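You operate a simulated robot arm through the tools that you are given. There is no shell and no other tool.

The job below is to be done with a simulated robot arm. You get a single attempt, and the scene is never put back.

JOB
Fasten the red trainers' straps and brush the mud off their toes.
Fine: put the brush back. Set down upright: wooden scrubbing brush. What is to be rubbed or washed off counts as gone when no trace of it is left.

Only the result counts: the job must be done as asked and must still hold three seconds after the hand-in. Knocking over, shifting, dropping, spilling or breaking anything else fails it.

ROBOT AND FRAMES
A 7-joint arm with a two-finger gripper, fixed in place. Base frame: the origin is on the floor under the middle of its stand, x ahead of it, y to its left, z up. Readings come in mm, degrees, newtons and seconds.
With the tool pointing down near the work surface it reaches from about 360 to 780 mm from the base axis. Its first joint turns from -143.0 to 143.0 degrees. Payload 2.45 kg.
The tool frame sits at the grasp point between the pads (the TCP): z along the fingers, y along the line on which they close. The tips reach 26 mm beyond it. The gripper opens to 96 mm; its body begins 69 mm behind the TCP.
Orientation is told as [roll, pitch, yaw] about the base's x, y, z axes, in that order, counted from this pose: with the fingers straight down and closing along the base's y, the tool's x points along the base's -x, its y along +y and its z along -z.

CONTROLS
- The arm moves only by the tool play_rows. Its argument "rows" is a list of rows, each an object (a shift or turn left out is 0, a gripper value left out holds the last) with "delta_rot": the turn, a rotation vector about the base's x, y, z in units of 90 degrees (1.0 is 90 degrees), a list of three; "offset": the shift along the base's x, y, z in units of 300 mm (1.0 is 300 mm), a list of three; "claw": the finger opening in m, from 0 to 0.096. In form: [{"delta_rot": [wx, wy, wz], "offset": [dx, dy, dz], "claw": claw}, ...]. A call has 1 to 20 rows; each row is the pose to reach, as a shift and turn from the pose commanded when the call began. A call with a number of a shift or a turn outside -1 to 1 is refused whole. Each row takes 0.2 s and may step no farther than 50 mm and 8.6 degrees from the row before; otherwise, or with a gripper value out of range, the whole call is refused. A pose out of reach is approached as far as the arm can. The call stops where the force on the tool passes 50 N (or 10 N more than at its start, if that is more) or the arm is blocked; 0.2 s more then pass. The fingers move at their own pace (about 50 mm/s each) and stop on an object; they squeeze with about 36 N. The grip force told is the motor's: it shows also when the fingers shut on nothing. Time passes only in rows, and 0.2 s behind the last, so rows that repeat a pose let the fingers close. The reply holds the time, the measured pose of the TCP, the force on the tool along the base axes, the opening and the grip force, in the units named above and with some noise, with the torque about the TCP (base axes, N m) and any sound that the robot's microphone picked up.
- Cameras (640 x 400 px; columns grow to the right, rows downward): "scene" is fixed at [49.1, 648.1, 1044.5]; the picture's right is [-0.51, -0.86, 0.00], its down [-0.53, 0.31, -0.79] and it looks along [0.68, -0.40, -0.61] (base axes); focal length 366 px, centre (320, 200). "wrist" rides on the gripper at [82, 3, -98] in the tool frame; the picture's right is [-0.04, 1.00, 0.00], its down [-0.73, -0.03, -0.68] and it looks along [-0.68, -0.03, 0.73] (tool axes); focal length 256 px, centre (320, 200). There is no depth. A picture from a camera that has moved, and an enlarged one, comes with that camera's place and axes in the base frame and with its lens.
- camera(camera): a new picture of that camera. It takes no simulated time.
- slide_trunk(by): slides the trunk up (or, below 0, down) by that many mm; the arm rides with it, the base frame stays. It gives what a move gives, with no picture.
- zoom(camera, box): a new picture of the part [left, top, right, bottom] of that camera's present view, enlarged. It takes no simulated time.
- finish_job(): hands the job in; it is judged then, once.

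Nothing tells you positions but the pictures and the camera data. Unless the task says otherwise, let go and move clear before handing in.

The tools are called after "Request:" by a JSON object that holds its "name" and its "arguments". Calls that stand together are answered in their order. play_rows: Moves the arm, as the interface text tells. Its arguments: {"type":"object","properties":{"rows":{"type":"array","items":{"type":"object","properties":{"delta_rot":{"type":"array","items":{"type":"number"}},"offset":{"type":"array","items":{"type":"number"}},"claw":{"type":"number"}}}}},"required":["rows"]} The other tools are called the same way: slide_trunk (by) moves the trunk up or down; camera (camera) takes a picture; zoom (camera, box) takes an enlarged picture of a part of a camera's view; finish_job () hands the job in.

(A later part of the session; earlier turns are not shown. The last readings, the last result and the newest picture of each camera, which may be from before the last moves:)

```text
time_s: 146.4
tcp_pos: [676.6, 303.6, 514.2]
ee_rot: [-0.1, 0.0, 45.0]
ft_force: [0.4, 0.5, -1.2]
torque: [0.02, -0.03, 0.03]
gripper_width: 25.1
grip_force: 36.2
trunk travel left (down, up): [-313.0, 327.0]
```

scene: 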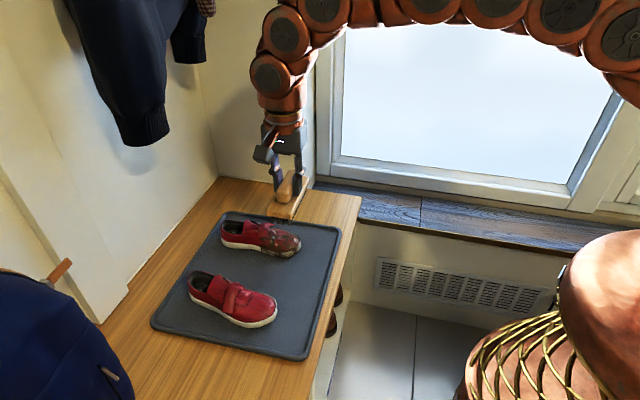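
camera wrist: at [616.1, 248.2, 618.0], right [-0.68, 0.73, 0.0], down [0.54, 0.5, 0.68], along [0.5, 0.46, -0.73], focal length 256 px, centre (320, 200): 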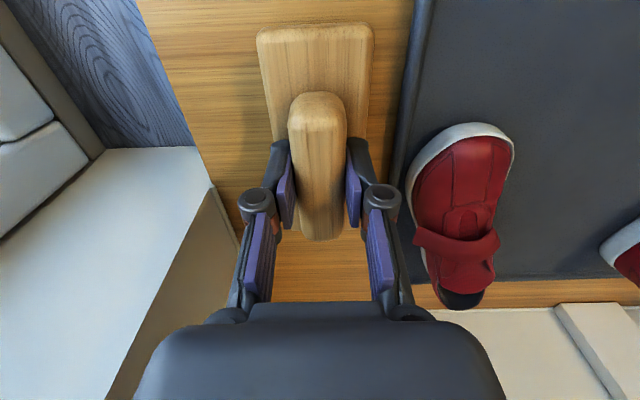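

Request:
{"name": "play_rows", "arguments": {"rows": [{"offset": [0, 0, -0.0027]}, {"offset": [0, 0, -0.0053]}]}}

Request:
{"name": "zoom", "arguments": {"camera": "scene", "box": [280, 185, 340, 225]}}

```text
time_s: 147.0
tcp_pos: [677.4, 303.2, 513.5]
ee_rot: [0.0, 0.1, 45.0]
ft_force: [0.6, -0.8, -0.7]
torque: [0.0, 0.0, 0.01]
gripper_width: 25.5
grip_force: 36.1
trunk travel left (down, up): [-313.0, 327.0]
```

```text
10.00 times, centred on (310, 205) of scene
camera zoom: at [49.1, 648.1, 1044.5], right [-0.51, -0.86, 0.0], down [-0.53, 0.31, -0.79], along [0.68, -0.4, -0.61], focal length 3660 px, centre (420, 150)
```

zoom: 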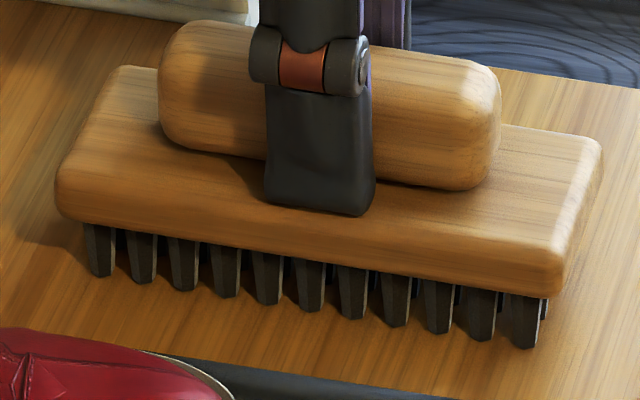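

Request:
{"name": "play_rows", "arguments": {"rows": [{"offset": [0, 0, -0.0027]}, {"offset": [0, 0, -0.004]}]}}

```text
time_s: 147.6
tcp_pos: [675.8, 303.6, 511.9]
ee_rot: [0.0, 0.0, 45.0]
ft_force: [0.5, -1.5, 4.6]
torque: [-0.38, 0.09, 0.05]
gripper_width: 25.4
grip_force: 35.7
trunk travel left (down, up): [-313.0, 327.0]
```

Contact on the bench. Releasing.

Request:
{"name": "play_rows", "arguments": {"rows": [{"claw": 0.03}, {"claw": 0.042}, {"claw": 0.05}, {"claw": 0.05}]}}

Request:
{"name": "zoom", "arguments": {"camera": "scene", "box": [270, 170, 350, 230]}}

Request:
{"name": "camera", "arguments": {"camera": "wrist"}}

```text
time_s: 148.6
tcp_pos: [675.7, 303.4, 510.8]
ee_rot: [0.0, 0.0, 45.0]
ft_force: [0.3, 0.2, 1.1]
torque: [0.05, -0.01, 0.02]
gripper_width: 50.3
grip_force: 0.1
trunk travel left (down, up): [-313.0, 327.0]
```

```text
6.67 times, centred on (310, 200) of scene
camera zoom: at [49.1, 648.1, 1044.5], right [-0.51, -0.86, 0.0], down [-0.53, 0.31, -0.79], along [0.68, -0.4, -0.61], focal length 2440 px, centre (387, 200)
```

zoom: 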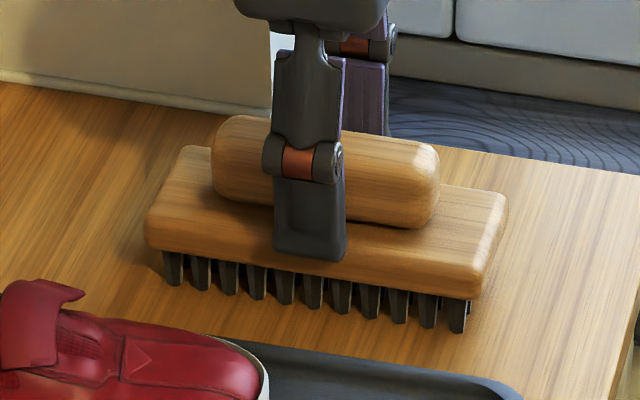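

```text
taken
camera wrist: at [616.1, 248.5, 609.1], right [-0.68, 0.73, 0.0], down [0.54, 0.5, 0.68], along [0.5, 0.46, -0.73], focal length 256 px, centre (320, 200)
```

wrist: 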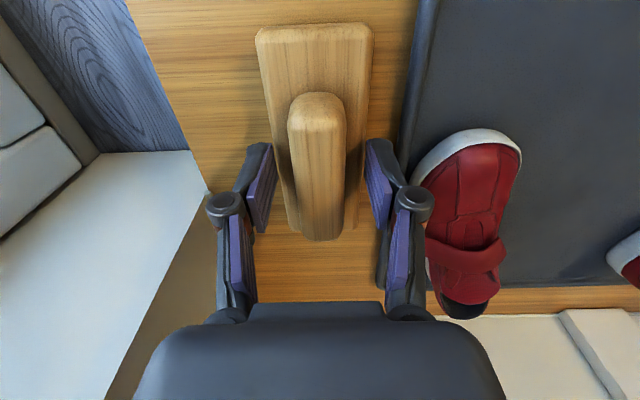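

The brush is back upright at its original place. I rise straight up and move to view shoe B's position from the same relative viewpoint as at the start.

Request:
{"name": "play_rows", "arguments": {"rows": [{"offset": [0, 0, 0.1]}, {"offset": [0, 0, 0.25]}, {"offset": [0, 0, 0.38]}, {"offset": [-0.1, 0.06, 0.38]}, {"offset": [-0.2, 0.13, 0.38]}, {"offset": [-0.3, 0.2, 0.38]}, {"offset": [-0.367, 0.243, 0.383]}, {"offset": [-0.367, 0.243, 0.383]}]}}

Request:
{"name": "camera", "arguments": {"camera": "wrist"}}

Request:
{"name": "zoom", "arguments": {"camera": "wrist", "box": [230, 70, 390, 260]}}

Request:
{"name": "zoom", "arguments": {"camera": "scene", "box": [180, 200, 320, 340]}}

```text
time_s: 150.4
tcp_pos: [567.2, 375.1, 627.5]
ee_rot: [0.0, -0.1, 45.0]
ft_force: [0.2, 0.1, 0.0]
torque: [-0.01, 0.04, -0.01]
gripper_width: 50.1
grip_force: 0.1
trunk travel left (down, up): [-313.0, 327.0]
```

```text
taken
camera wrist: at [507.8, 320.9, 724.1], right [-0.68, 0.73, 0.0], down [0.54, 0.5, 0.68], along [0.5, 0.46, -0.73], focal length 256 px, centre (320, 200)
```

wrist: 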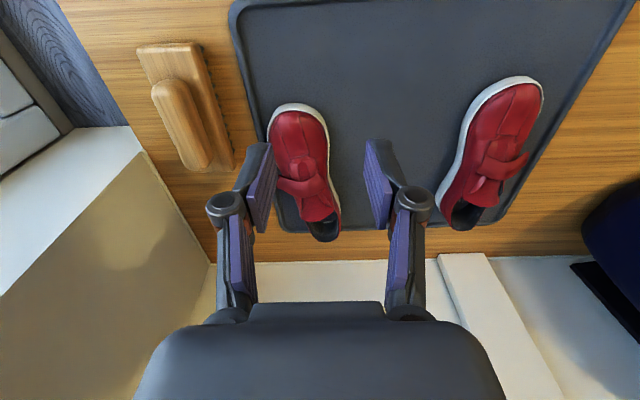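

```text
2.11 times, centred on (310, 165) of wrist
camera zoom: at [507.8, 320.9, 724.1], right [-0.68, 0.73, 0.0], down [0.54, 0.5, 0.68], along [0.5, 0.46, -0.73], focal length 539 px, centre (341, 274)
```

zoom: 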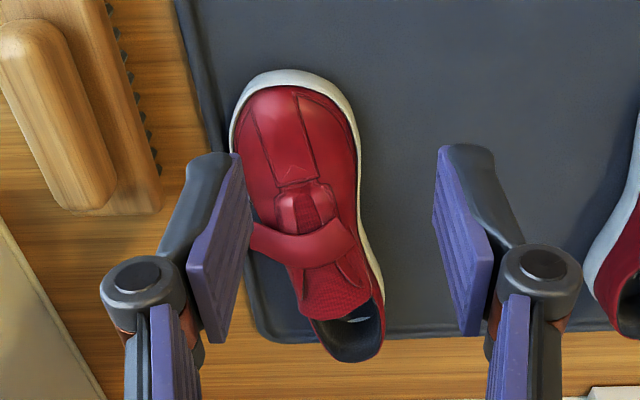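

```text
2.86 times, centred on (250, 270) of scene
camera zoom: at [49.1, 648.1, 1044.5], right [-0.51, -0.86, 0.0], down [-0.53, 0.31, -0.79], along [0.68, -0.4, -0.61], focal length 1046 px, centre (520, 0)
```

zoom: 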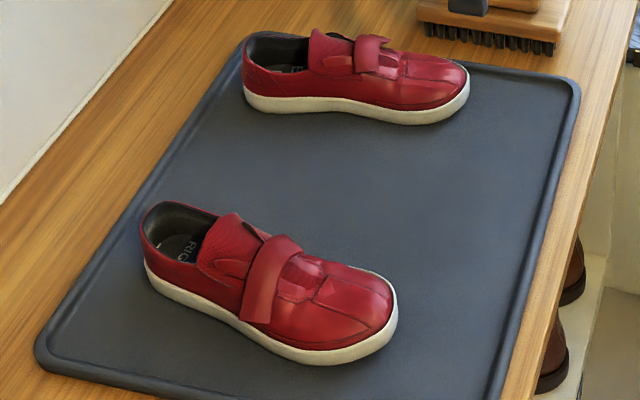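

Both shoes look clean with straps closed; only shoe B has ended up ~29 mm towards the window and turned ~5°. I'll put it back by gently straddling its toe with the open gripper, closing lightly, and sliding it back. First, hover above its toe with the matching yaw.

Request:
{"name": "play_rows", "arguments": {"rows": [{"offset": [0.1, 0.055, 0.0], "delta_rot": [0, 0, 0.046], "claw": 0.096}, {"offset": [0.21, 0.117, 0.0], "delta_rot": [0, 0, 0.0922], "claw": 0.096}, {"offset": [0.21, 0.117, -0.05], "delta_rot": [0, 0, 0.0922], "claw": 0.096}, {"offset": [0.21, 0.117, -0.088], "delta_rot": [0, 0, 0.0922], "claw": 0.096}, {"offset": [0.21, 0.117, -0.088], "delta_rot": [0, 0, 0.0922], "claw": 0.096}]}}

Request:
{"name": "camera", "arguments": {"camera": "wrist"}}

Request:
{"name": "zoom", "arguments": {"camera": "scene", "box": [210, 140, 340, 255]}}

```text
time_s: 151.6
tcp_pos: [629.9, 412.0, 600.6]
ee_rot: [0.0, 0.0, 53.3]
ft_force: [0.4, 0.3, -0.4]
torque: [-0.02, 0.01, -0.02]
gripper_width: 95.9
grip_force: 0.0
trunk travel left (down, up): [-313.0, 327.0]
```

```text
taken
camera wrist: at [577.8, 348.4, 697.0], right [-0.78, 0.63, 0.0], down [0.46, 0.57, 0.68], along [0.43, 0.53, -0.73], focal length 256 px, centre (320, 200)
```

wrist: 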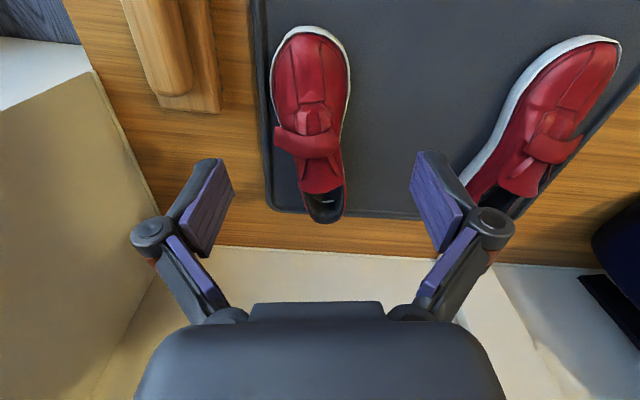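

```text
3.48 times, centred on (275, 198) of scene
camera zoom: at [49.1, 648.1, 1044.5], right [-0.51, -0.86, 0.0], down [-0.53, 0.31, -0.79], along [0.68, -0.4, -0.61], focal length 1273 px, centre (476, 209)
```

zoom: 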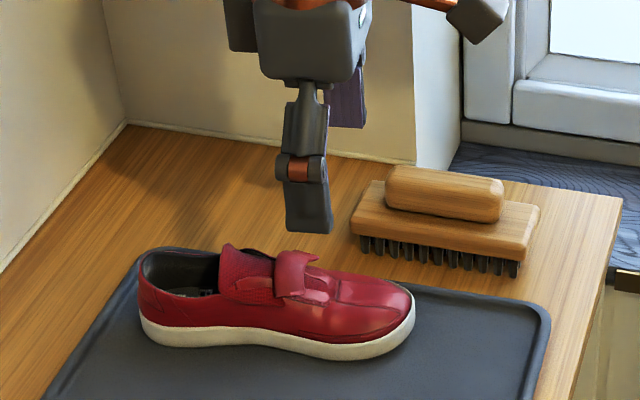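

Alignment is good: the toe lies centred between the open fingers with ~15 mm to spare on each side and clear of the brush. Descending around the toe.

Request:
{"name": "play_rows", "arguments": {"rows": [{"offset": [0.0143, -0.0093, -0.1], "delta_rot": [0, 0, 0.0167]}, {"offset": [0.0143, -0.0093, -0.2], "delta_rot": [0, 0, 0.0167]}, {"offset": [0.0143, -0.0093, -0.27], "delta_rot": [0, 0, 0.0167]}, {"offset": [0.0143, -0.0093, -0.3], "delta_rot": [0, 0, 0.0167]}, {"offset": [0.0143, -0.0093, -0.3], "delta_rot": [0, 0, 0.0167]}]}}

Request:
{"name": "camera", "arguments": {"camera": "wrist"}}

Request:
{"name": "zoom", "arguments": {"camera": "scene", "box": [210, 140, 340, 255]}}

```text
time_s: 152.8
tcp_pos: [633.9, 408.6, 511.7]
ee_rot: [-0.1, 0.0, 54.9]
ft_force: [-0.5, 0.2, -0.3]
torque: [0.01, 0.02, 0.02]
gripper_width: 96.1
grip_force: 0.1
trunk travel left (down, up): [-313.0, 327.0]
```

```text
taken
camera wrist: at [584.2, 343.7, 608.0], right [-0.79, 0.61, 0.0], down [0.45, 0.58, 0.68], along [0.41, 0.54, -0.73], focal length 256 px, centre (320, 200)
```

wrist: 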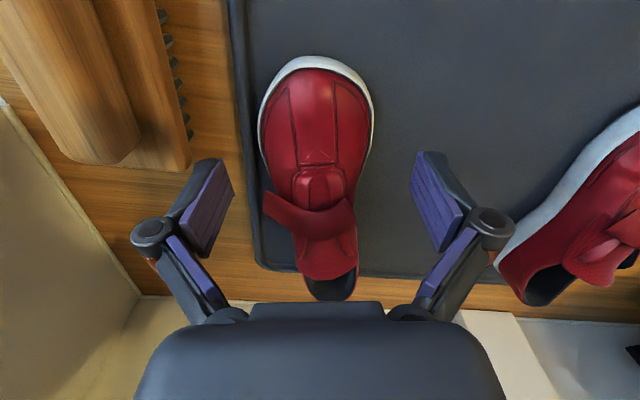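

```text
3.48 times, centred on (275, 198) of scene
camera zoom: at [49.1, 648.1, 1044.5], right [-0.51, -0.86, 0.0], down [-0.53, 0.31, -0.79], along [0.68, -0.4, -0.61], focal length 1273 px, centre (476, 209)
```

zoom: 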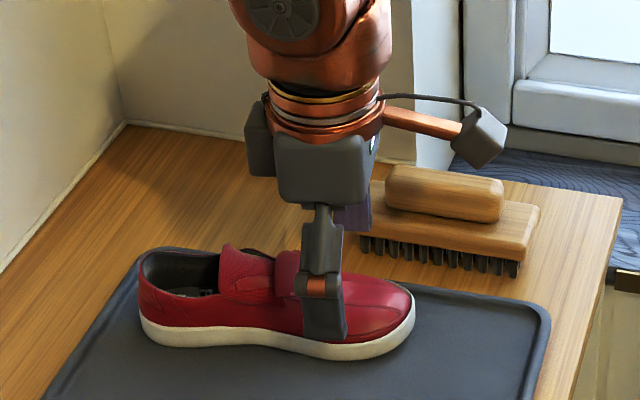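

Fingers straddle the toe cleanly. Lowering the last 15 mm, then closing partially and slowly.

Request:
{"name": "play_rows", "arguments": {"rows": [{"offset": [0, 0, -0.025]}, {"offset": [0, 0, -0.043]}, {"offset": [0, 0, -0.047]}, {"offset": [0, 0, -0.047]}]}}

Request:
{"name": "zoom", "arguments": {"camera": "scene", "box": [210, 170, 340, 255]}}

```text
time_s: 153.8
tcp_pos: [634.2, 407.9, 495.6]
ee_rot: [0.0, 0.0, 54.9]
ft_force: [0.2, -0.1, -0.1]
torque: [0.01, 0.04, 0.01]
gripper_width: 95.9
grip_force: 0.2
trunk travel left (down, up): [-313.0, 327.0]
```

```text
4.71 times, centred on (275, 212) of scene
camera zoom: at [49.1, 648.1, 1044.5], right [-0.51, -0.86, 0.0], down [-0.53, 0.31, -0.79], along [0.68, -0.4, -0.61], focal length 1722 px, centre (532, 141)
```

zoom: 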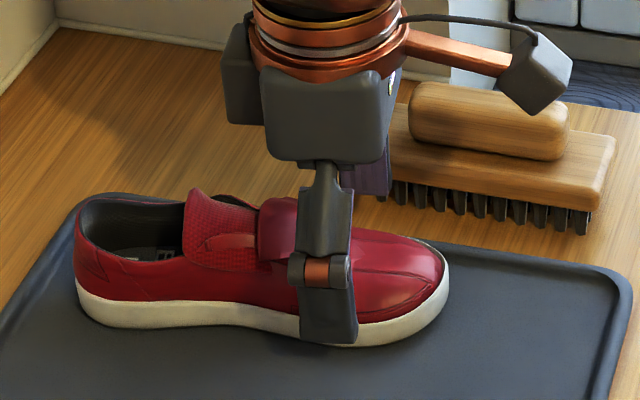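

Closing gently on the toe's sides.

Request:
{"name": "play_rows", "arguments": {"rows": [{"claw": 0.085}, {"claw": 0.078}, {"claw": 0.072}, {"claw": 0.066}, {"claw": 0.06}, {"claw": 0.06}, {"claw": 0.06}]}}

Request:
{"name": "zoom", "arguments": {"camera": "scene", "box": [210, 170, 340, 255]}}

Request:
{"name": "camera", "arguments": {"camera": "wrist"}}

```text
time_s: 155.4
tcp_pos: [634.2, 408.3, 496.3]
ee_rot: [0.0, 0.0, 54.8]
ft_force: [3.9, -1.6, 2.1]
torque: [-0.07, -0.15, -0.02]
gripper_width: 63.1
grip_force: 2.2
trunk travel left (down, up): [-313.0, 327.0]
```

```text
4.71 times, centred on (275, 212) of scene
camera zoom: at [49.1, 648.1, 1044.5], right [-0.51, -0.86, 0.0], down [-0.53, 0.31, -0.79], along [0.68, -0.4, -0.61], focal length 1722 px, centre (532, 141)
```

zoom: 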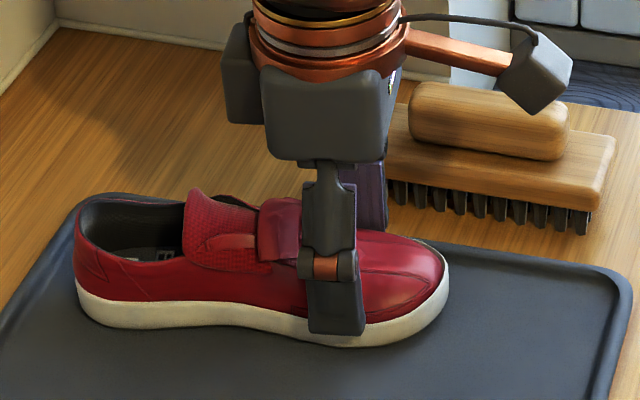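

```text
taken
camera wrist: at [583.7, 344.1, 593.8], right [-0.79, 0.61, 0.0], down [0.45, 0.58, 0.68], along [0.41, 0.54, -0.73], focal length 256 px, centre (320, 200)
```

wrist: 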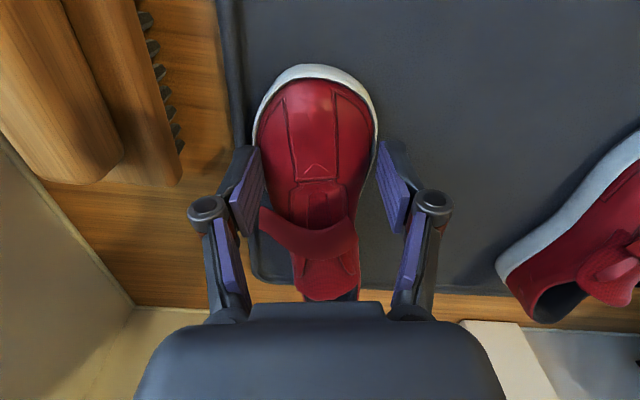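

A light hold at 63 mm width. Now sliding the shoe back slowly: (−31, +18) mm with −6.5° of turn.

Request:
{"name": "play_rows", "arguments": {"rows": [{"offset": [-0.013, 0.0074, 0], "delta_rot": [0, 0, -0.009]}, {"offset": [-0.026, 0.0148, 0], "delta_rot": [0, 0, -0.018]}, {"offset": [-0.039, 0.0222, 0], "delta_rot": [0, 0, -0.027]}, {"offset": [-0.052, 0.0297, 0], "delta_rot": [0, 0, -0.036]}, {"offset": [-0.065, 0.0371, 0], "delta_rot": [0, 0, -0.045]}]}}

Request:
{"name": "zoom", "arguments": {"camera": "scene", "box": [180, 170, 340, 340]}}

```text
time_s: 156.6
tcp_pos: [613.8, 420.5, 497.1]
ee_rot: [0.0, -0.1, 50.6]
ft_force: [4.5, -2.3, 6.0]
torque: [-0.12, -0.35, 0.0]
gripper_width: 65.6
grip_force: 3.8
trunk travel left (down, up): [-313.0, 327.0]
```

```text
2.35 times, centred on (260, 255) of scene
camera zoom: at [49.1, 648.1, 1044.5], right [-0.51, -0.86, 0.0], down [-0.53, 0.31, -0.79], along [0.68, -0.4, -0.61], focal length 861 px, centre (461, 71)
```

zoom: 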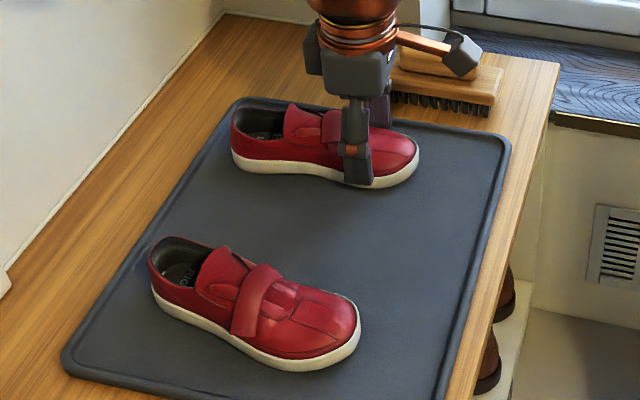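

The shoe follows nicely. Completing the slide.

Request:
{"name": "play_rows", "arguments": {"rows": [{"offset": [-0.013, 0.0074, 0], "delta_rot": [0, 0, -0.009]}, {"offset": [-0.026, 0.0148, 0], "delta_rot": [0, 0, -0.018]}, {"offset": [-0.039, 0.0223, 0], "delta_rot": [0, 0, -0.0272]}, {"offset": [-0.039, 0.0223, 0], "delta_rot": [0, 0, -0.0272]}]}}

Request:
{"name": "zoom", "arguments": {"camera": "scene", "box": [180, 200, 320, 340]}}

Request:
{"name": "camera", "arguments": {"camera": "wrist"}}

```text
time_s: 157.6
tcp_pos: [602.0, 426.6, 497.4]
ee_rot: [0.0, -0.2, 48.3]
ft_force: [5.7, -0.2, 5.3]
torque: [-0.09, -0.27, 0.04]
gripper_width: 65.1
grip_force: 3.4
trunk travel left (down, up): [-313.0, 327.0]
```

```text
2.86 times, centred on (250, 270) of scene
camera zoom: at [49.1, 648.1, 1044.5], right [-0.51, -0.86, 0.0], down [-0.53, 0.31, -0.79], along [0.68, -0.4, -0.61], focal length 1046 px, centre (520, 0)
```

zoom: 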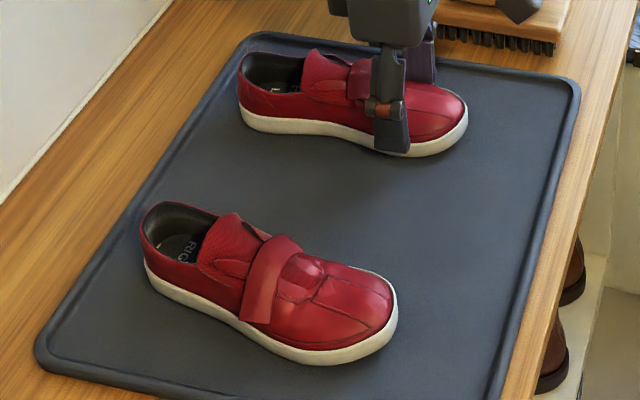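

```text
taken
camera wrist: at [544.7, 368.0, 594.3], right [-0.72, 0.69, 0.0], down [0.51, 0.53, 0.68], along [0.47, 0.49, -0.73], focal length 256 px, centre (320, 200)
```

wrist: 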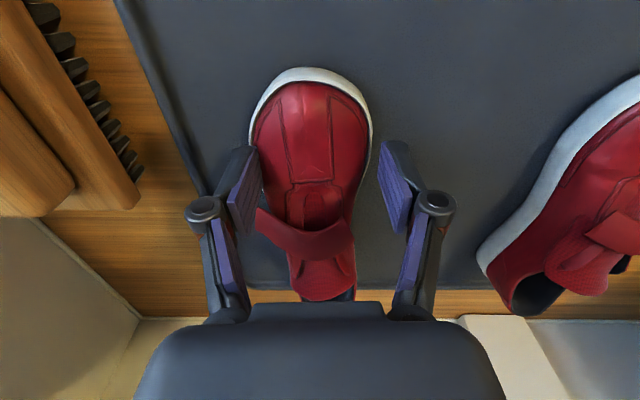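

Shoe B is back where it began. Opening and lifting straight up.

Request:
{"name": "play_rows", "arguments": {"rows": [{"claw": 0.075}, {"claw": 0.09}, {"claw": 0.095}, {"offset": [0, 0, 0.05], "claw": 0.095}, {"offset": [0, 0, 0.15], "claw": 0.095}, {"offset": [0, 0, 0.3], "claw": 0.095}, {"offset": [0, 0, 0.44], "claw": 0.095}, {"offset": [-0.1, -0.1, 0.5], "claw": 0.095}, {"offset": [-0.1, -0.1, 0.5], "claw": 0.095}]}}

Request:
{"name": "camera", "arguments": {"camera": "wrist"}}

Request:
{"name": "zoom", "arguments": {"camera": "scene", "box": [180, 200, 320, 340]}}

Request:
{"name": "zoom", "arguments": {"camera": "scene", "box": [210, 190, 320, 265]}}

```text
time_s: 159.6
tcp_pos: [573.7, 398.4, 645.9]
ee_rot: [0.1, 0.0, 48.3]
ft_force: [-0.7, -0.6, -0.2]
torque: [-0.02, 0.03, -0.02]
gripper_width: 94.9
grip_force: 0.0
trunk travel left (down, up): [-313.0, 327.0]
```

```text
taken
camera wrist: at [516.7, 339.8, 743.4], right [-0.72, 0.69, 0.0], down [0.51, 0.53, 0.68], along [0.47, 0.49, -0.73], focal length 256 px, centre (320, 200)
```

wrist: 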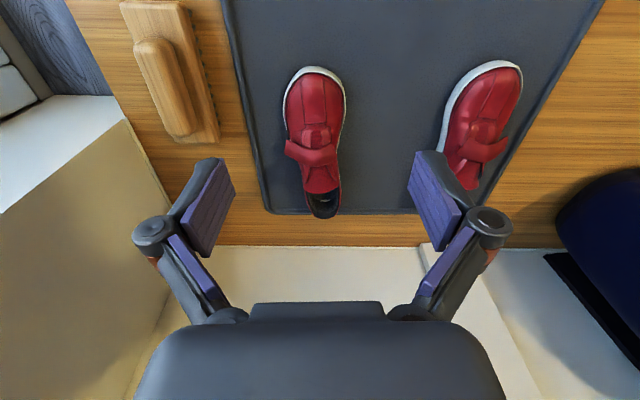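

```text
2.86 times, centred on (250, 270) of scene
camera zoom: at [49.1, 648.1, 1044.5], right [-0.51, -0.86, 0.0], down [-0.53, 0.31, -0.79], along [0.68, -0.4, -0.61], focal length 1046 px, centre (520, 0)
```

zoom: 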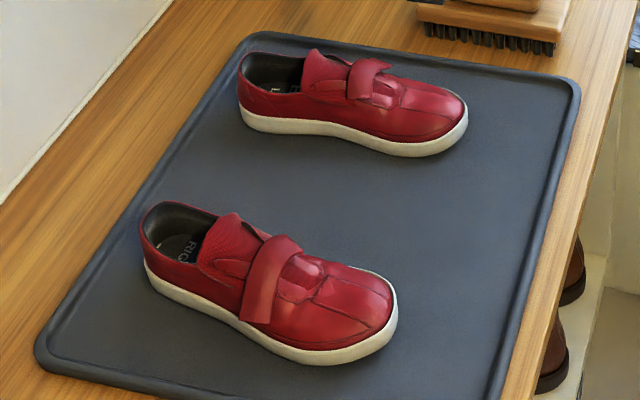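

```text
5.33 times, centred on (265, 228) of scene
camera zoom: at [49.1, 648.1, 1044.5], right [-0.51, -0.86, 0.0], down [-0.53, 0.31, -0.79], along [0.68, -0.4, -0.61], focal length 1952 px, centre (613, 53)
```

zoom: 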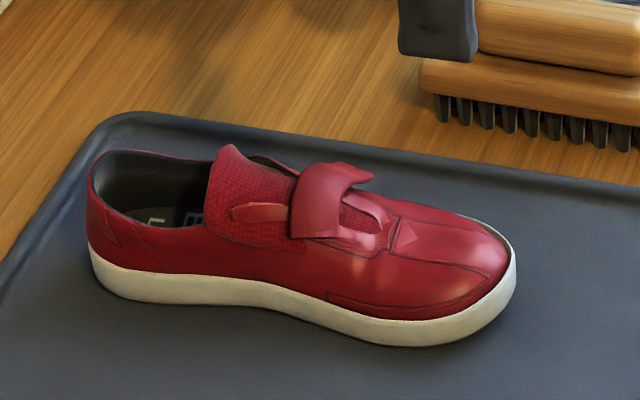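

Both shoes look clean and in place. Checking the straps closely from the wrist camera.

Request:
{"name": "zoom", "arguments": {"camera": "wrist", "box": [265, 60, 365, 225]}}

Request:
{"name": "zoom", "arguments": {"camera": "wrist", "box": [425, 50, 530, 195]}}

Request:
{"name": "zoom", "arguments": {"camera": "scene", "box": [225, 265, 290, 335]}}

Request:
{"name": "zoom", "arguments": {"camera": "scene", "box": [250, 205, 310, 250]}}

```text
2.42 times, centred on (315, 142) of wrist
camera zoom: at [516.7, 339.8, 743.4], right [-0.72, 0.69, 0.0], down [0.51, 0.53, 0.68], along [0.47, 0.49, -0.73], focal length 621 px, centre (332, 339)
```

zoom: 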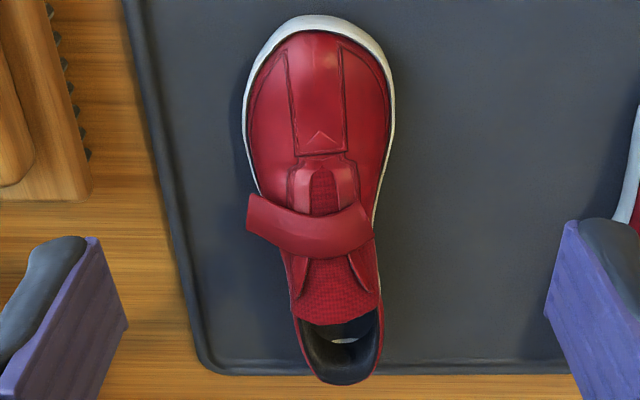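

```text
2.76 times, centred on (478, 122) of wrist
camera zoom: at [516.7, 339.8, 743.4], right [-0.72, 0.69, 0.0], down [0.51, 0.53, 0.68], along [0.47, 0.49, -0.73], focal length 706 px, centre (-114, 414)
```

zoom: 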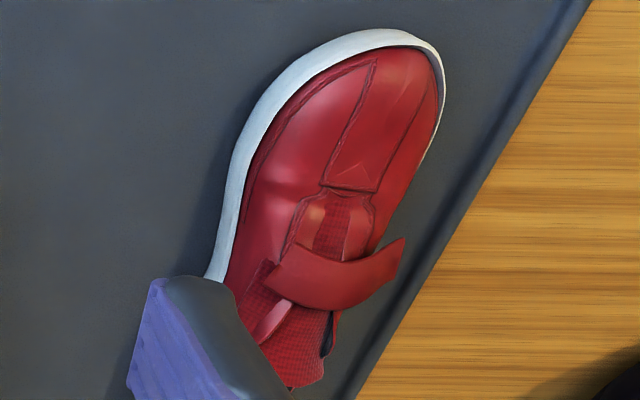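

```text
5.71 times, centred on (258, 300) of scene
camera zoom: at [49.1, 648.1, 1044.5], right [-0.51, -0.86, 0.0], down [-0.53, 0.31, -0.79], along [0.68, -0.4, -0.61], focal length 2092 px, centre (677, -371)
```

zoom: 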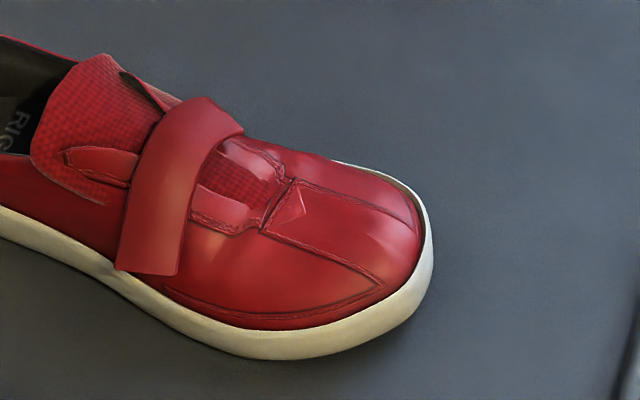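

```text
8.89 times, centred on (280, 228) of scene
camera zoom: at [49.1, 648.1, 1044.5], right [-0.51, -0.86, 0.0], down [-0.53, 0.31, -0.79], along [0.68, -0.4, -0.61], focal length 3254 px, centre (676, -44)
```

zoom: 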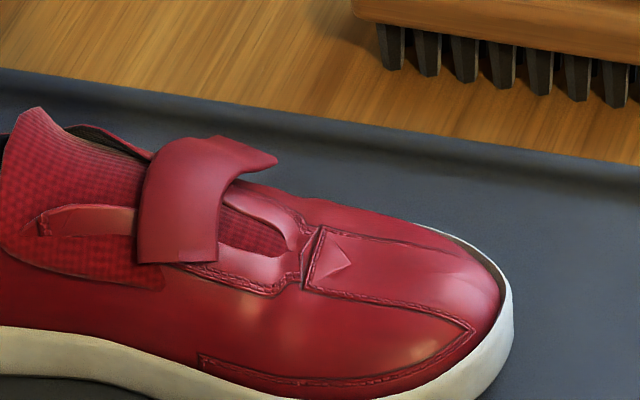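

Mud is gone everywhere I can see, and both straps are in the same closed state. To be sure the strap ends actually lie on the shoes, I'll take a low frontal look at shoe A with the gripper open and tilted.

Request:
{"name": "play_rows", "arguments": {"rows": [{"offset": [-0.13, 0.083, -0.02], "delta_rot": [0, 0, -0.02]}, {"offset": [-0.26, 0.166, -0.05], "delta_rot": [0, 0, -0.04]}, {"offset": [-0.39, 0.25, -0.09], "delta_rot": [0, 0, -0.06]}, {"offset": [-0.518, 0.332, -0.13], "delta_rot": [0, 0, -0.07]}, {"offset": [-0.518, 0.332, -0.15], "delta_rot": [0, 0, -0.07]}]}}

Request:
{"name": "play_rows", "arguments": {"rows": [{"offset": [-0.02, -0.02, 0], "delta_rot": [0.0596, -0.0658, 0]}, {"offset": [-0.02, -0.02, 0], "delta_rot": [0.1192, -0.1316, 0]}, {"offset": [-0.02, -0.02, -0.03], "delta_rot": [0.1788, -0.1974, 0]}, {"offset": [-0.02, -0.02, -0.09], "delta_rot": [0.2384, -0.2632, 0]}, {"offset": [-0.02, -0.02, -0.15], "delta_rot": [0.298, -0.329, 0]}, {"offset": [-0.02, -0.02, -0.2], "delta_rot": [0.298, -0.329, 0]}, {"offset": [-0.02, -0.02, -0.2], "delta_rot": [0.298, -0.329, 0]}]}}

Request:
{"name": "camera", "arguments": {"camera": "wrist"}}

Request:
{"name": "zoom", "arguments": {"camera": "scene", "box": [180, 200, 340, 340]}}

```text
time_s: 160.8
tcp_pos: [415.0, 497.7, 600.2]
ee_rot: [-0.1, 0.0, 41.9]
ft_force: [0.9, -0.7, 0.2]
torque: [-0.02, 0.0, -0.03]
gripper_width: 94.9
grip_force: 0.0
trunk travel left (down, up): [-313.0, 327.0]
```

```text
time_s: 162.4
tcp_pos: [410.4, 491.2, 542.5]
ee_rot: [0.1, -40.1, 42.0]
ft_force: [0.1, -0.9, 0.5]
torque: [0.01, -0.01, 0.0]
gripper_width: 95.0
grip_force: 0.0
trunk travel left (down, up): [-313.0, 327.0]
```

```text
taken
camera wrist: at [315.0, 408.9, 563.6], right [-0.65, 0.76, 0.03], down [0.11, 0.06, 0.99], along [0.75, 0.64, -0.13], focal length 256 px, centre (320, 200)
```

wrist: 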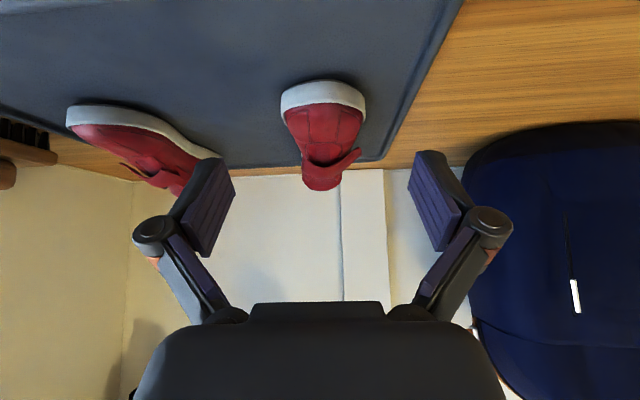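

```text
2.86 times, centred on (260, 270) of scene
camera zoom: at [49.1, 648.1, 1044.5], right [-0.51, -0.86, 0.0], down [-0.53, 0.31, -0.79], along [0.68, -0.4, -0.61], focal length 1046 px, centre (491, 0)
```

zoom: 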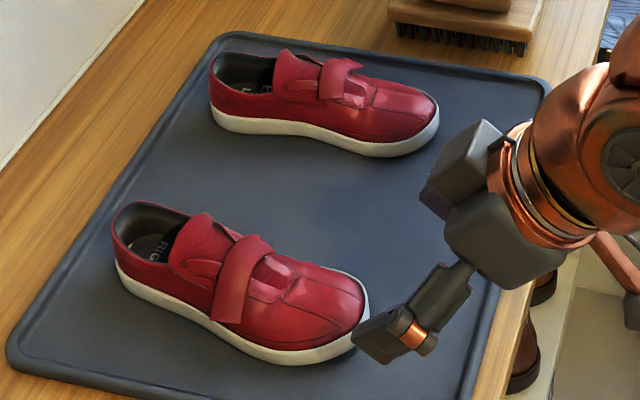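

Request:
{"name": "zoom", "arguments": {"camera": "wrist", "box": [270, 70, 380, 200]}}

Request:
{"name": "zoom", "arguments": {"camera": "wrist", "box": [290, 130, 370, 195]}}

Request:
{"name": "zoom", "arguments": {"camera": "wrist", "box": [60, 95, 220, 200]}}

```text
3.08 times, centred on (325, 135) of wrist
camera zoom: at [315.0, 408.9, 563.6], right [-0.65, 0.76, 0.03], down [0.11, 0.06, 0.99], along [0.75, 0.64, -0.13], focal length 788 px, centre (305, 400)
```

zoom: 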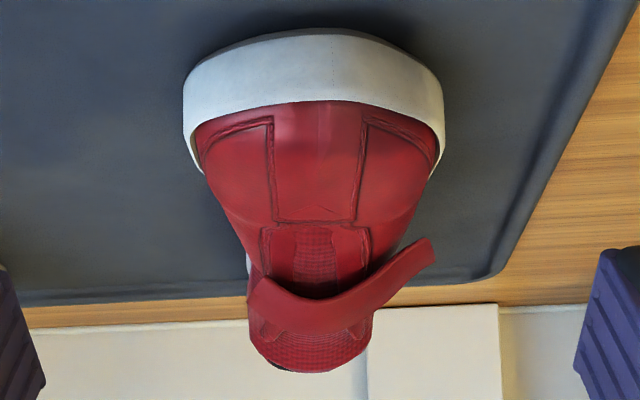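

```text
6.15 times, centred on (330, 162) of wrist
camera zoom: at [315.0, 408.9, 563.6], right [-0.65, 0.76, 0.03], down [0.11, 0.06, 0.99], along [0.75, 0.64, -0.13], focal length 1575 px, centre (258, 431)
```

zoom: 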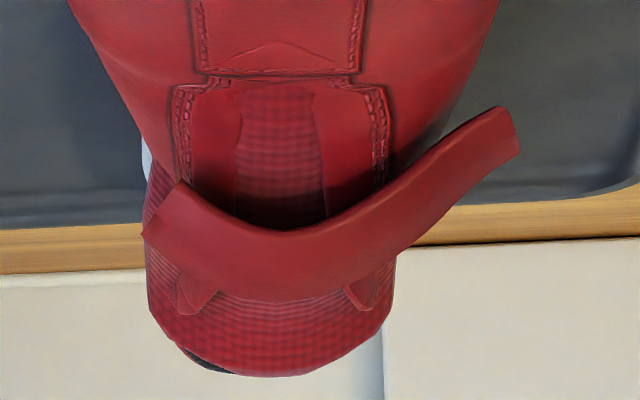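

```text
3.81 times, centred on (140, 148) of wrist
camera zoom: at [315.0, 408.9, 563.6], right [-0.65, 0.76, 0.03], down [0.11, 0.06, 0.99], along [0.75, 0.64, -0.13], focal length 975 px, centre (1006, 400)
```

zoom: 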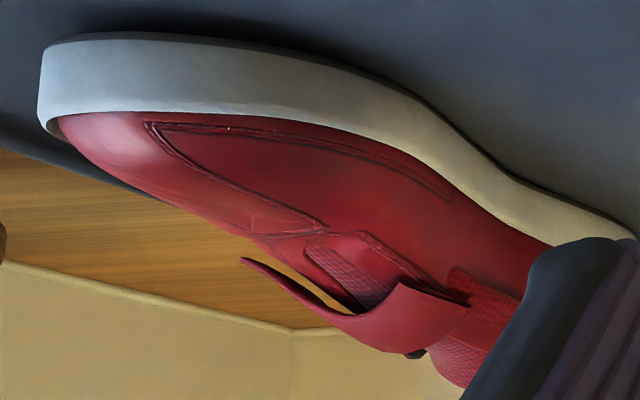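

From this low view both strap ends still jut out in the air beside the shoe rather than lying on its side. I'll press each end onto the shoe by straddling the shoe at the strap and squeezing gently from both sides. First back up, untilt, and go above A's strap.

Request:
{"name": "play_rows", "arguments": {"rows": [{"offset": [-0.02, -0.02, 0.1]}, {"offset": [-0.02, -0.02, 0.22], "delta_rot": [-0.0596, 0.0658, 0], "claw": 0.096}, {"offset": [0.0, 0.0, 0.26], "delta_rot": [-0.1192, 0.1316, 0]}, {"offset": [0.08, 0.06, 0.26], "delta_rot": [-0.1788, 0.1974, 0]}, {"offset": [0.17, 0.14, 0.26], "delta_rot": [-0.2384, 0.2632, 0]}, {"offset": [0.25, 0.21, 0.26], "delta_rot": [-0.298, 0.329, 0]}, {"offset": [0.276, 0.232, 0.23], "delta_rot": [-0.298, 0.329, 0]}, {"offset": [0.276, 0.232, 0.2], "delta_rot": [-0.298, 0.329, 0]}, {"offset": [0.276, 0.232, 0.2], "delta_rot": [-0.298, 0.329, 0]}]}}

Request:
{"name": "camera", "arguments": {"camera": "wrist"}}

Request:
{"name": "zoom", "arguments": {"camera": "wrist", "box": [230, 20, 420, 200]}}

```text
time_s: 164.4
tcp_pos: [494.6, 558.8, 602.4]
ee_rot: [0.0, -0.1, 42.1]
ft_force: [0.5, 0.0, 1.0]
torque: [0.0, -0.03, -0.02]
gripper_width: 96.1
grip_force: 0.2
trunk travel left (down, up): [-313.0, 327.0]
```

```text
taken
camera wrist: at [430.9, 507.9, 700.1], right [-0.64, 0.77, 0.0], down [0.56, 0.47, 0.68], along [0.52, 0.43, -0.73], focal length 256 px, centre (320, 200)
```

wrist: 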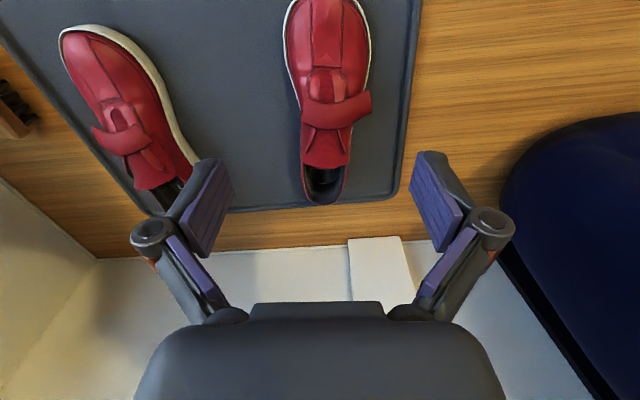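

```text
2.22 times, centred on (325, 110) of wrist
camera zoom: at [430.9, 507.9, 700.1], right [-0.64, 0.77, 0.0], down [0.56, 0.47, 0.68], along [0.52, 0.43, -0.73], focal length 569 px, centre (309, 400)
```

zoom: 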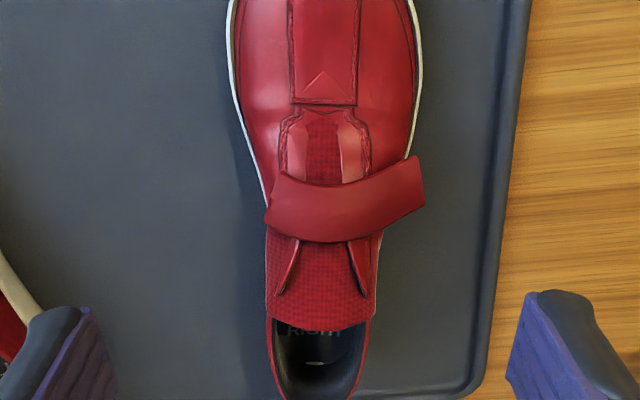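

Strap A's outer end protrudes about 10 mm beyond the shoe's side. I centre the open gripper over shoe and strap and descend to just above the sole rim.

Request:
{"name": "play_rows", "arguments": {"rows": [{"offset": [-0.0083, 0.0193, -0.06]}, {"offset": [-0.0083, 0.0193, -0.14]}, {"offset": [-0.0083, 0.0193, -0.21]}, {"offset": [-0.0083, 0.0193, -0.25]}, {"offset": [-0.0083, 0.0193, -0.25]}]}}

Request:
{"name": "camera", "arguments": {"camera": "wrist"}}

Request:
{"name": "zoom", "arguments": {"camera": "scene", "box": [190, 225, 300, 335]}}

```text
time_s: 165.6
tcp_pos: [490.9, 565.9, 527.8]
ee_rot: [-0.1, 0.0, 42.0]
ft_force: [0.3, 0.0, -0.1]
torque: [-0.01, -0.01, 0.01]
gripper_width: 95.8
grip_force: 0.1
trunk travel left (down, up): [-313.0, 327.0]
```

```text
taken
camera wrist: at [427.5, 513.4, 624.6], right [-0.64, 0.77, 0.0], down [0.56, 0.47, 0.68], along [0.52, 0.43, -0.73], focal length 256 px, centre (320, 200)
```

wrist: 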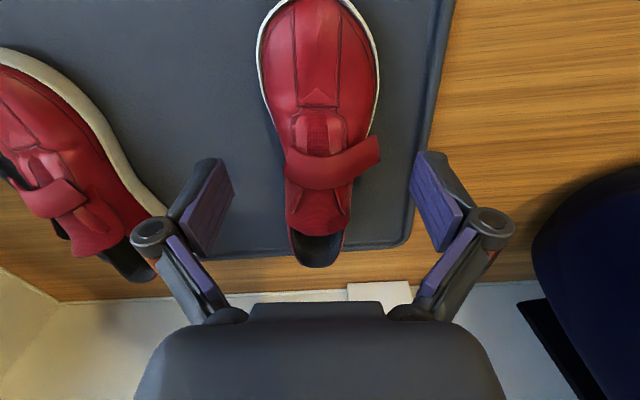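

```text
3.64 times, centred on (245, 280) of scene
camera zoom: at [49.1, 648.1, 1044.5], right [-0.51, -0.86, 0.0], down [-0.53, 0.31, -0.79], along [0.68, -0.4, -0.61], focal length 1331 px, centre (593, -91)
```

zoom: 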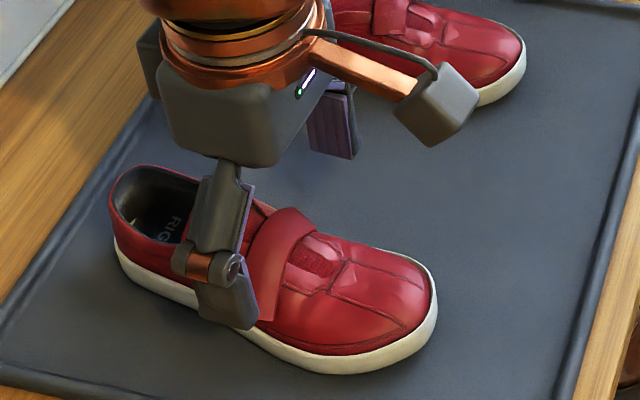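

Aligned: the strap's end sits between the pads. Lowering the last 14 mm and closing slowly.

Request:
{"name": "play_rows", "arguments": {"rows": [{"offset": [0, 0, -0.025]}, {"offset": [0, 0, -0.047]}, {"offset": [0, 0, -0.047], "claw": 0.088}, {"offset": [0, 0, -0.047], "claw": 0.08}, {"offset": [0, 0, -0.047], "claw": 0.074}, {"offset": [0, 0, -0.047], "claw": 0.07}, {"offset": [0, 0, -0.047], "claw": 0.07}]}}

Request:
{"name": "camera", "arguments": {"camera": "wrist"}}

Request:
{"name": "zoom", "arguments": {"camera": "scene", "box": [190, 225, 300, 335]}}

```text
time_s: 167.2
tcp_pos: [491.0, 565.7, 514.7]
ee_rot: [0.0, 0.0, 42.0]
ft_force: [0.1, -0.3, 0.1]
torque: [0.01, -0.01, -0.04]
gripper_width: 70.4
grip_force: 0.1
trunk travel left (down, up): [-313.0, 327.0]
```

```text
taken
camera wrist: at [427.4, 513.5, 611.0], right [-0.64, 0.77, 0.0], down [0.56, 0.47, 0.68], along [0.52, 0.43, -0.73], focal length 256 px, centre (320, 200)
```

wrist: 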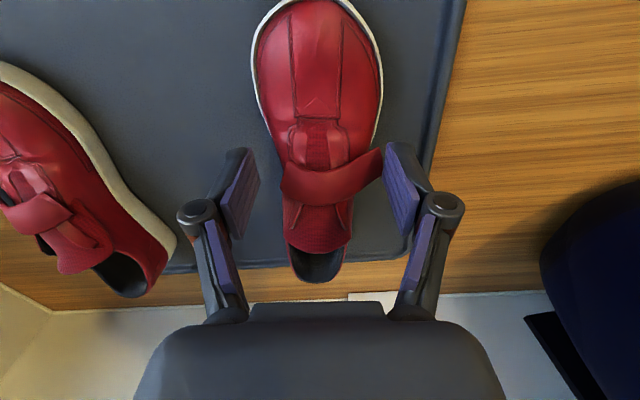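

```text
3.64 times, centred on (245, 280) of scene
camera zoom: at [49.1, 648.1, 1044.5], right [-0.51, -0.86, 0.0], down [-0.53, 0.31, -0.79], along [0.68, -0.4, -0.61], focal length 1331 px, centre (593, -91)
```

zoom: 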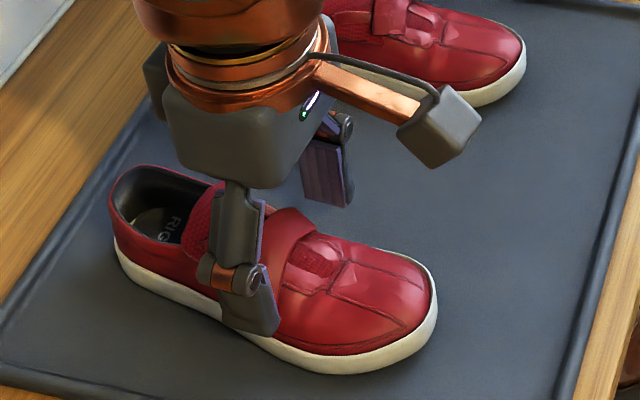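

The outer pad now touches the strap's end. Closing further in small steps.

Request:
{"name": "play_rows", "arguments": {"rows": [{"claw": 0.067}, {"claw": 0.064}, {"claw": 0.061}, {"claw": 0.058}, {"claw": 0.058}]}}

Request:
{"name": "zoom", "arguments": {"camera": "wrist", "box": [230, 90, 430, 250]}}

Request:
{"name": "zoom", "arguments": {"camera": "scene", "box": [200, 245, 290, 335]}}

```text
time_s: 168.4
tcp_pos: [491.1, 564.7, 513.5]
ee_rot: [0.0, -0.1, 42.0]
ft_force: [-1.9, 1.9, 4.8]
torque: [0.16, 0.12, 0.11]
gripper_width: 62.0
grip_force: 2.8
trunk travel left (down, up): [-313.0, 327.0]
```

```text
2.50 times, centred on (330, 170) of wrist
camera zoom: at [427.2, 513.6, 611.2], right [-0.64, 0.77, 0.0], down [0.56, 0.47, 0.68], along [0.52, 0.43, -0.73], focal length 640 px, centre (295, 275)
```

zoom: 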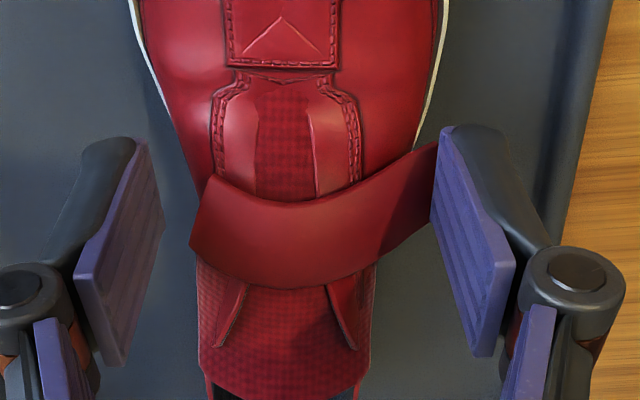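

```text
4.44 times, centred on (245, 290) of scene
camera zoom: at [49.1, 648.1, 1044.5], right [-0.51, -0.86, 0.0], down [-0.53, 0.31, -0.79], along [0.68, -0.4, -0.61], focal length 1627 px, centre (653, -200)
```

zoom: 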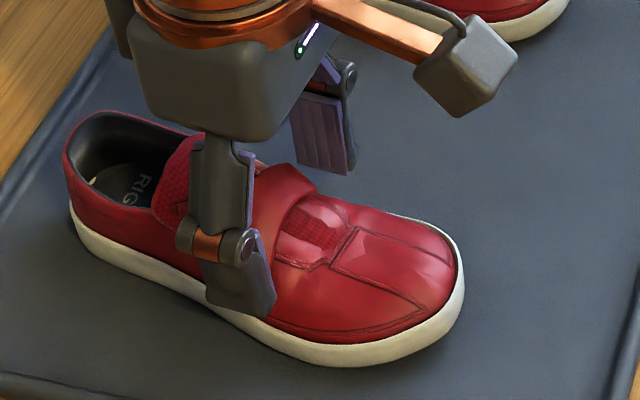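

The strap resists like a fixed part: both straps rest in exactly the same end position although pressed differently, so they are at their closed stop. I won't force it; opening and backing off straight up.

Request:
{"name": "play_rows", "arguments": {"rows": [{"claw": 0.08}, {"claw": 0.09}, {"claw": 0.096}, {"offset": [0, 0, 0.06], "claw": 0.096}, {"offset": [0, 0, 0.18], "claw": 0.096}, {"offset": [0, 0, 0.3], "claw": 0.096}, {"offset": [0, 0, 0.36], "claw": 0.096}]}}

Request:
{"name": "camera", "arguments": {"camera": "wrist"}}

Request:
{"name": "zoom", "arguments": {"camera": "wrist", "box": [230, 20, 420, 200]}}

Request:
{"name": "zoom", "arguments": {"camera": "scene", "box": [180, 200, 320, 340]}}

```text
time_s: 170.0
tcp_pos: [490.7, 566.4, 621.5]
ee_rot: [0.0, -0.1, 42.0]
ft_force: [0.6, -0.1, 0.1]
torque: [0.0, -0.02, 0.0]
gripper_width: 95.8
grip_force: 0.1
trunk travel left (down, up): [-313.0, 327.0]
```

```text
taken
camera wrist: at [428.4, 514.6, 717.9], right [-0.64, 0.77, 0.0], down [0.57, 0.47, 0.68], along [0.52, 0.43, -0.73], focal length 256 px, centre (320, 200)
```

wrist: 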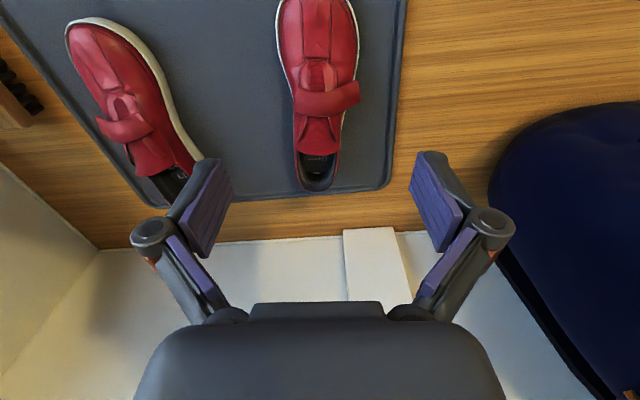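

```text
2.22 times, centred on (325, 110) of wrist
camera zoom: at [428.4, 514.6, 717.9], right [-0.64, 0.77, 0.0], down [0.57, 0.47, 0.68], along [0.52, 0.43, -0.73], focal length 569 px, centre (309, 400)
```

zoom: 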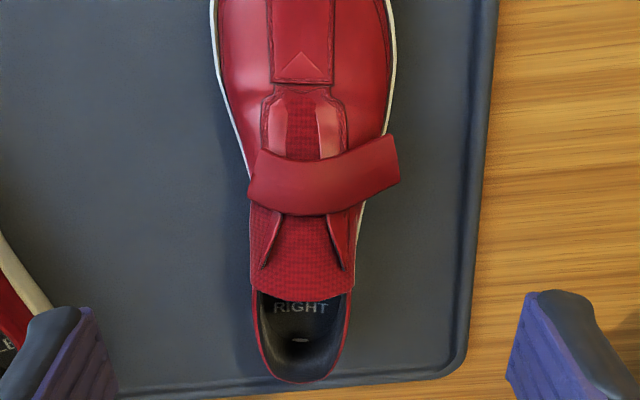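

```text
2.86 times, centred on (250, 270) of scene
camera zoom: at [49.1, 648.1, 1044.5], right [-0.51, -0.86, 0.0], down [-0.53, 0.31, -0.79], along [0.68, -0.4, -0.61], focal length 1046 px, centre (520, 0)
```

zoom: 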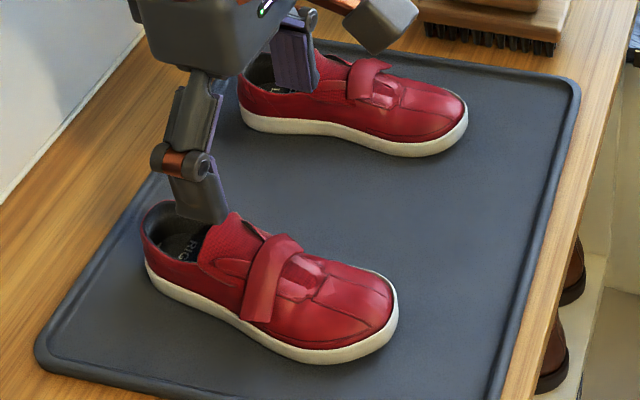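

The strap is unchanged and firmly closed. One last high-zoom inspection of both soles where the mud's edge used to be, to be sure no trace is left.

Request:
{"name": "zoom", "arguments": {"camera": "scene", "box": [255, 225, 305, 260]}}

Request:
{"name": "zoom", "arguments": {"camera": "scene", "box": [230, 285, 285, 330]}}

Request:
{"name": "zoom", "arguments": {"camera": "wrist", "box": [55, 10, 215, 130]}}

```text
11.43 times, centred on (280, 242) of scene
camera zoom: at [49.1, 648.1, 1044.5], right [-0.51, -0.86, 0.0], down [-0.53, 0.31, -0.79], along [0.68, -0.4, -0.61], focal length 4183 px, centre (777, -286)
```

zoom: 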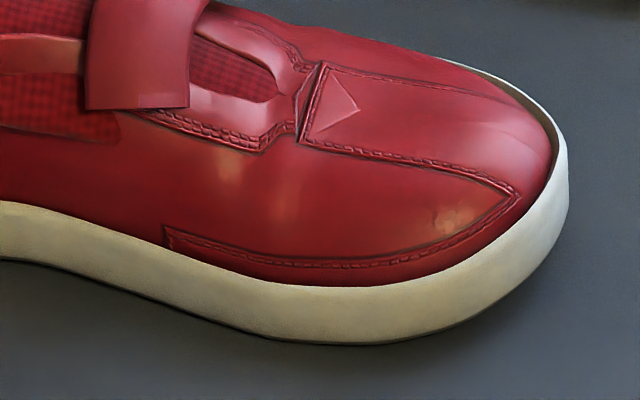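

```text
8.89 times, centred on (258, 308) of scene
camera zoom: at [49.1, 648.1, 1044.5], right [-0.51, -0.86, 0.0], down [-0.53, 0.31, -0.79], along [0.68, -0.4, -0.61], focal length 3254 px, centre (876, -756)
```

zoom: 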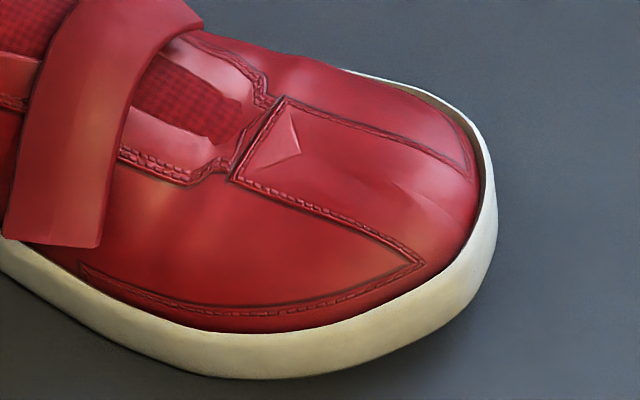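

```text
3.33 times, centred on (135, 70) of wrist
camera zoom: at [428.4, 514.6, 717.9], right [-0.64, 0.77, 0.0], down [0.57, 0.47, 0.68], along [0.52, 0.43, -0.73], focal length 853 px, centre (937, 633)
```

zoom: 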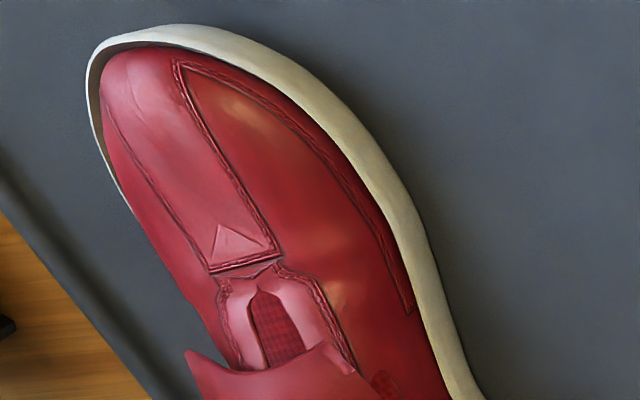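

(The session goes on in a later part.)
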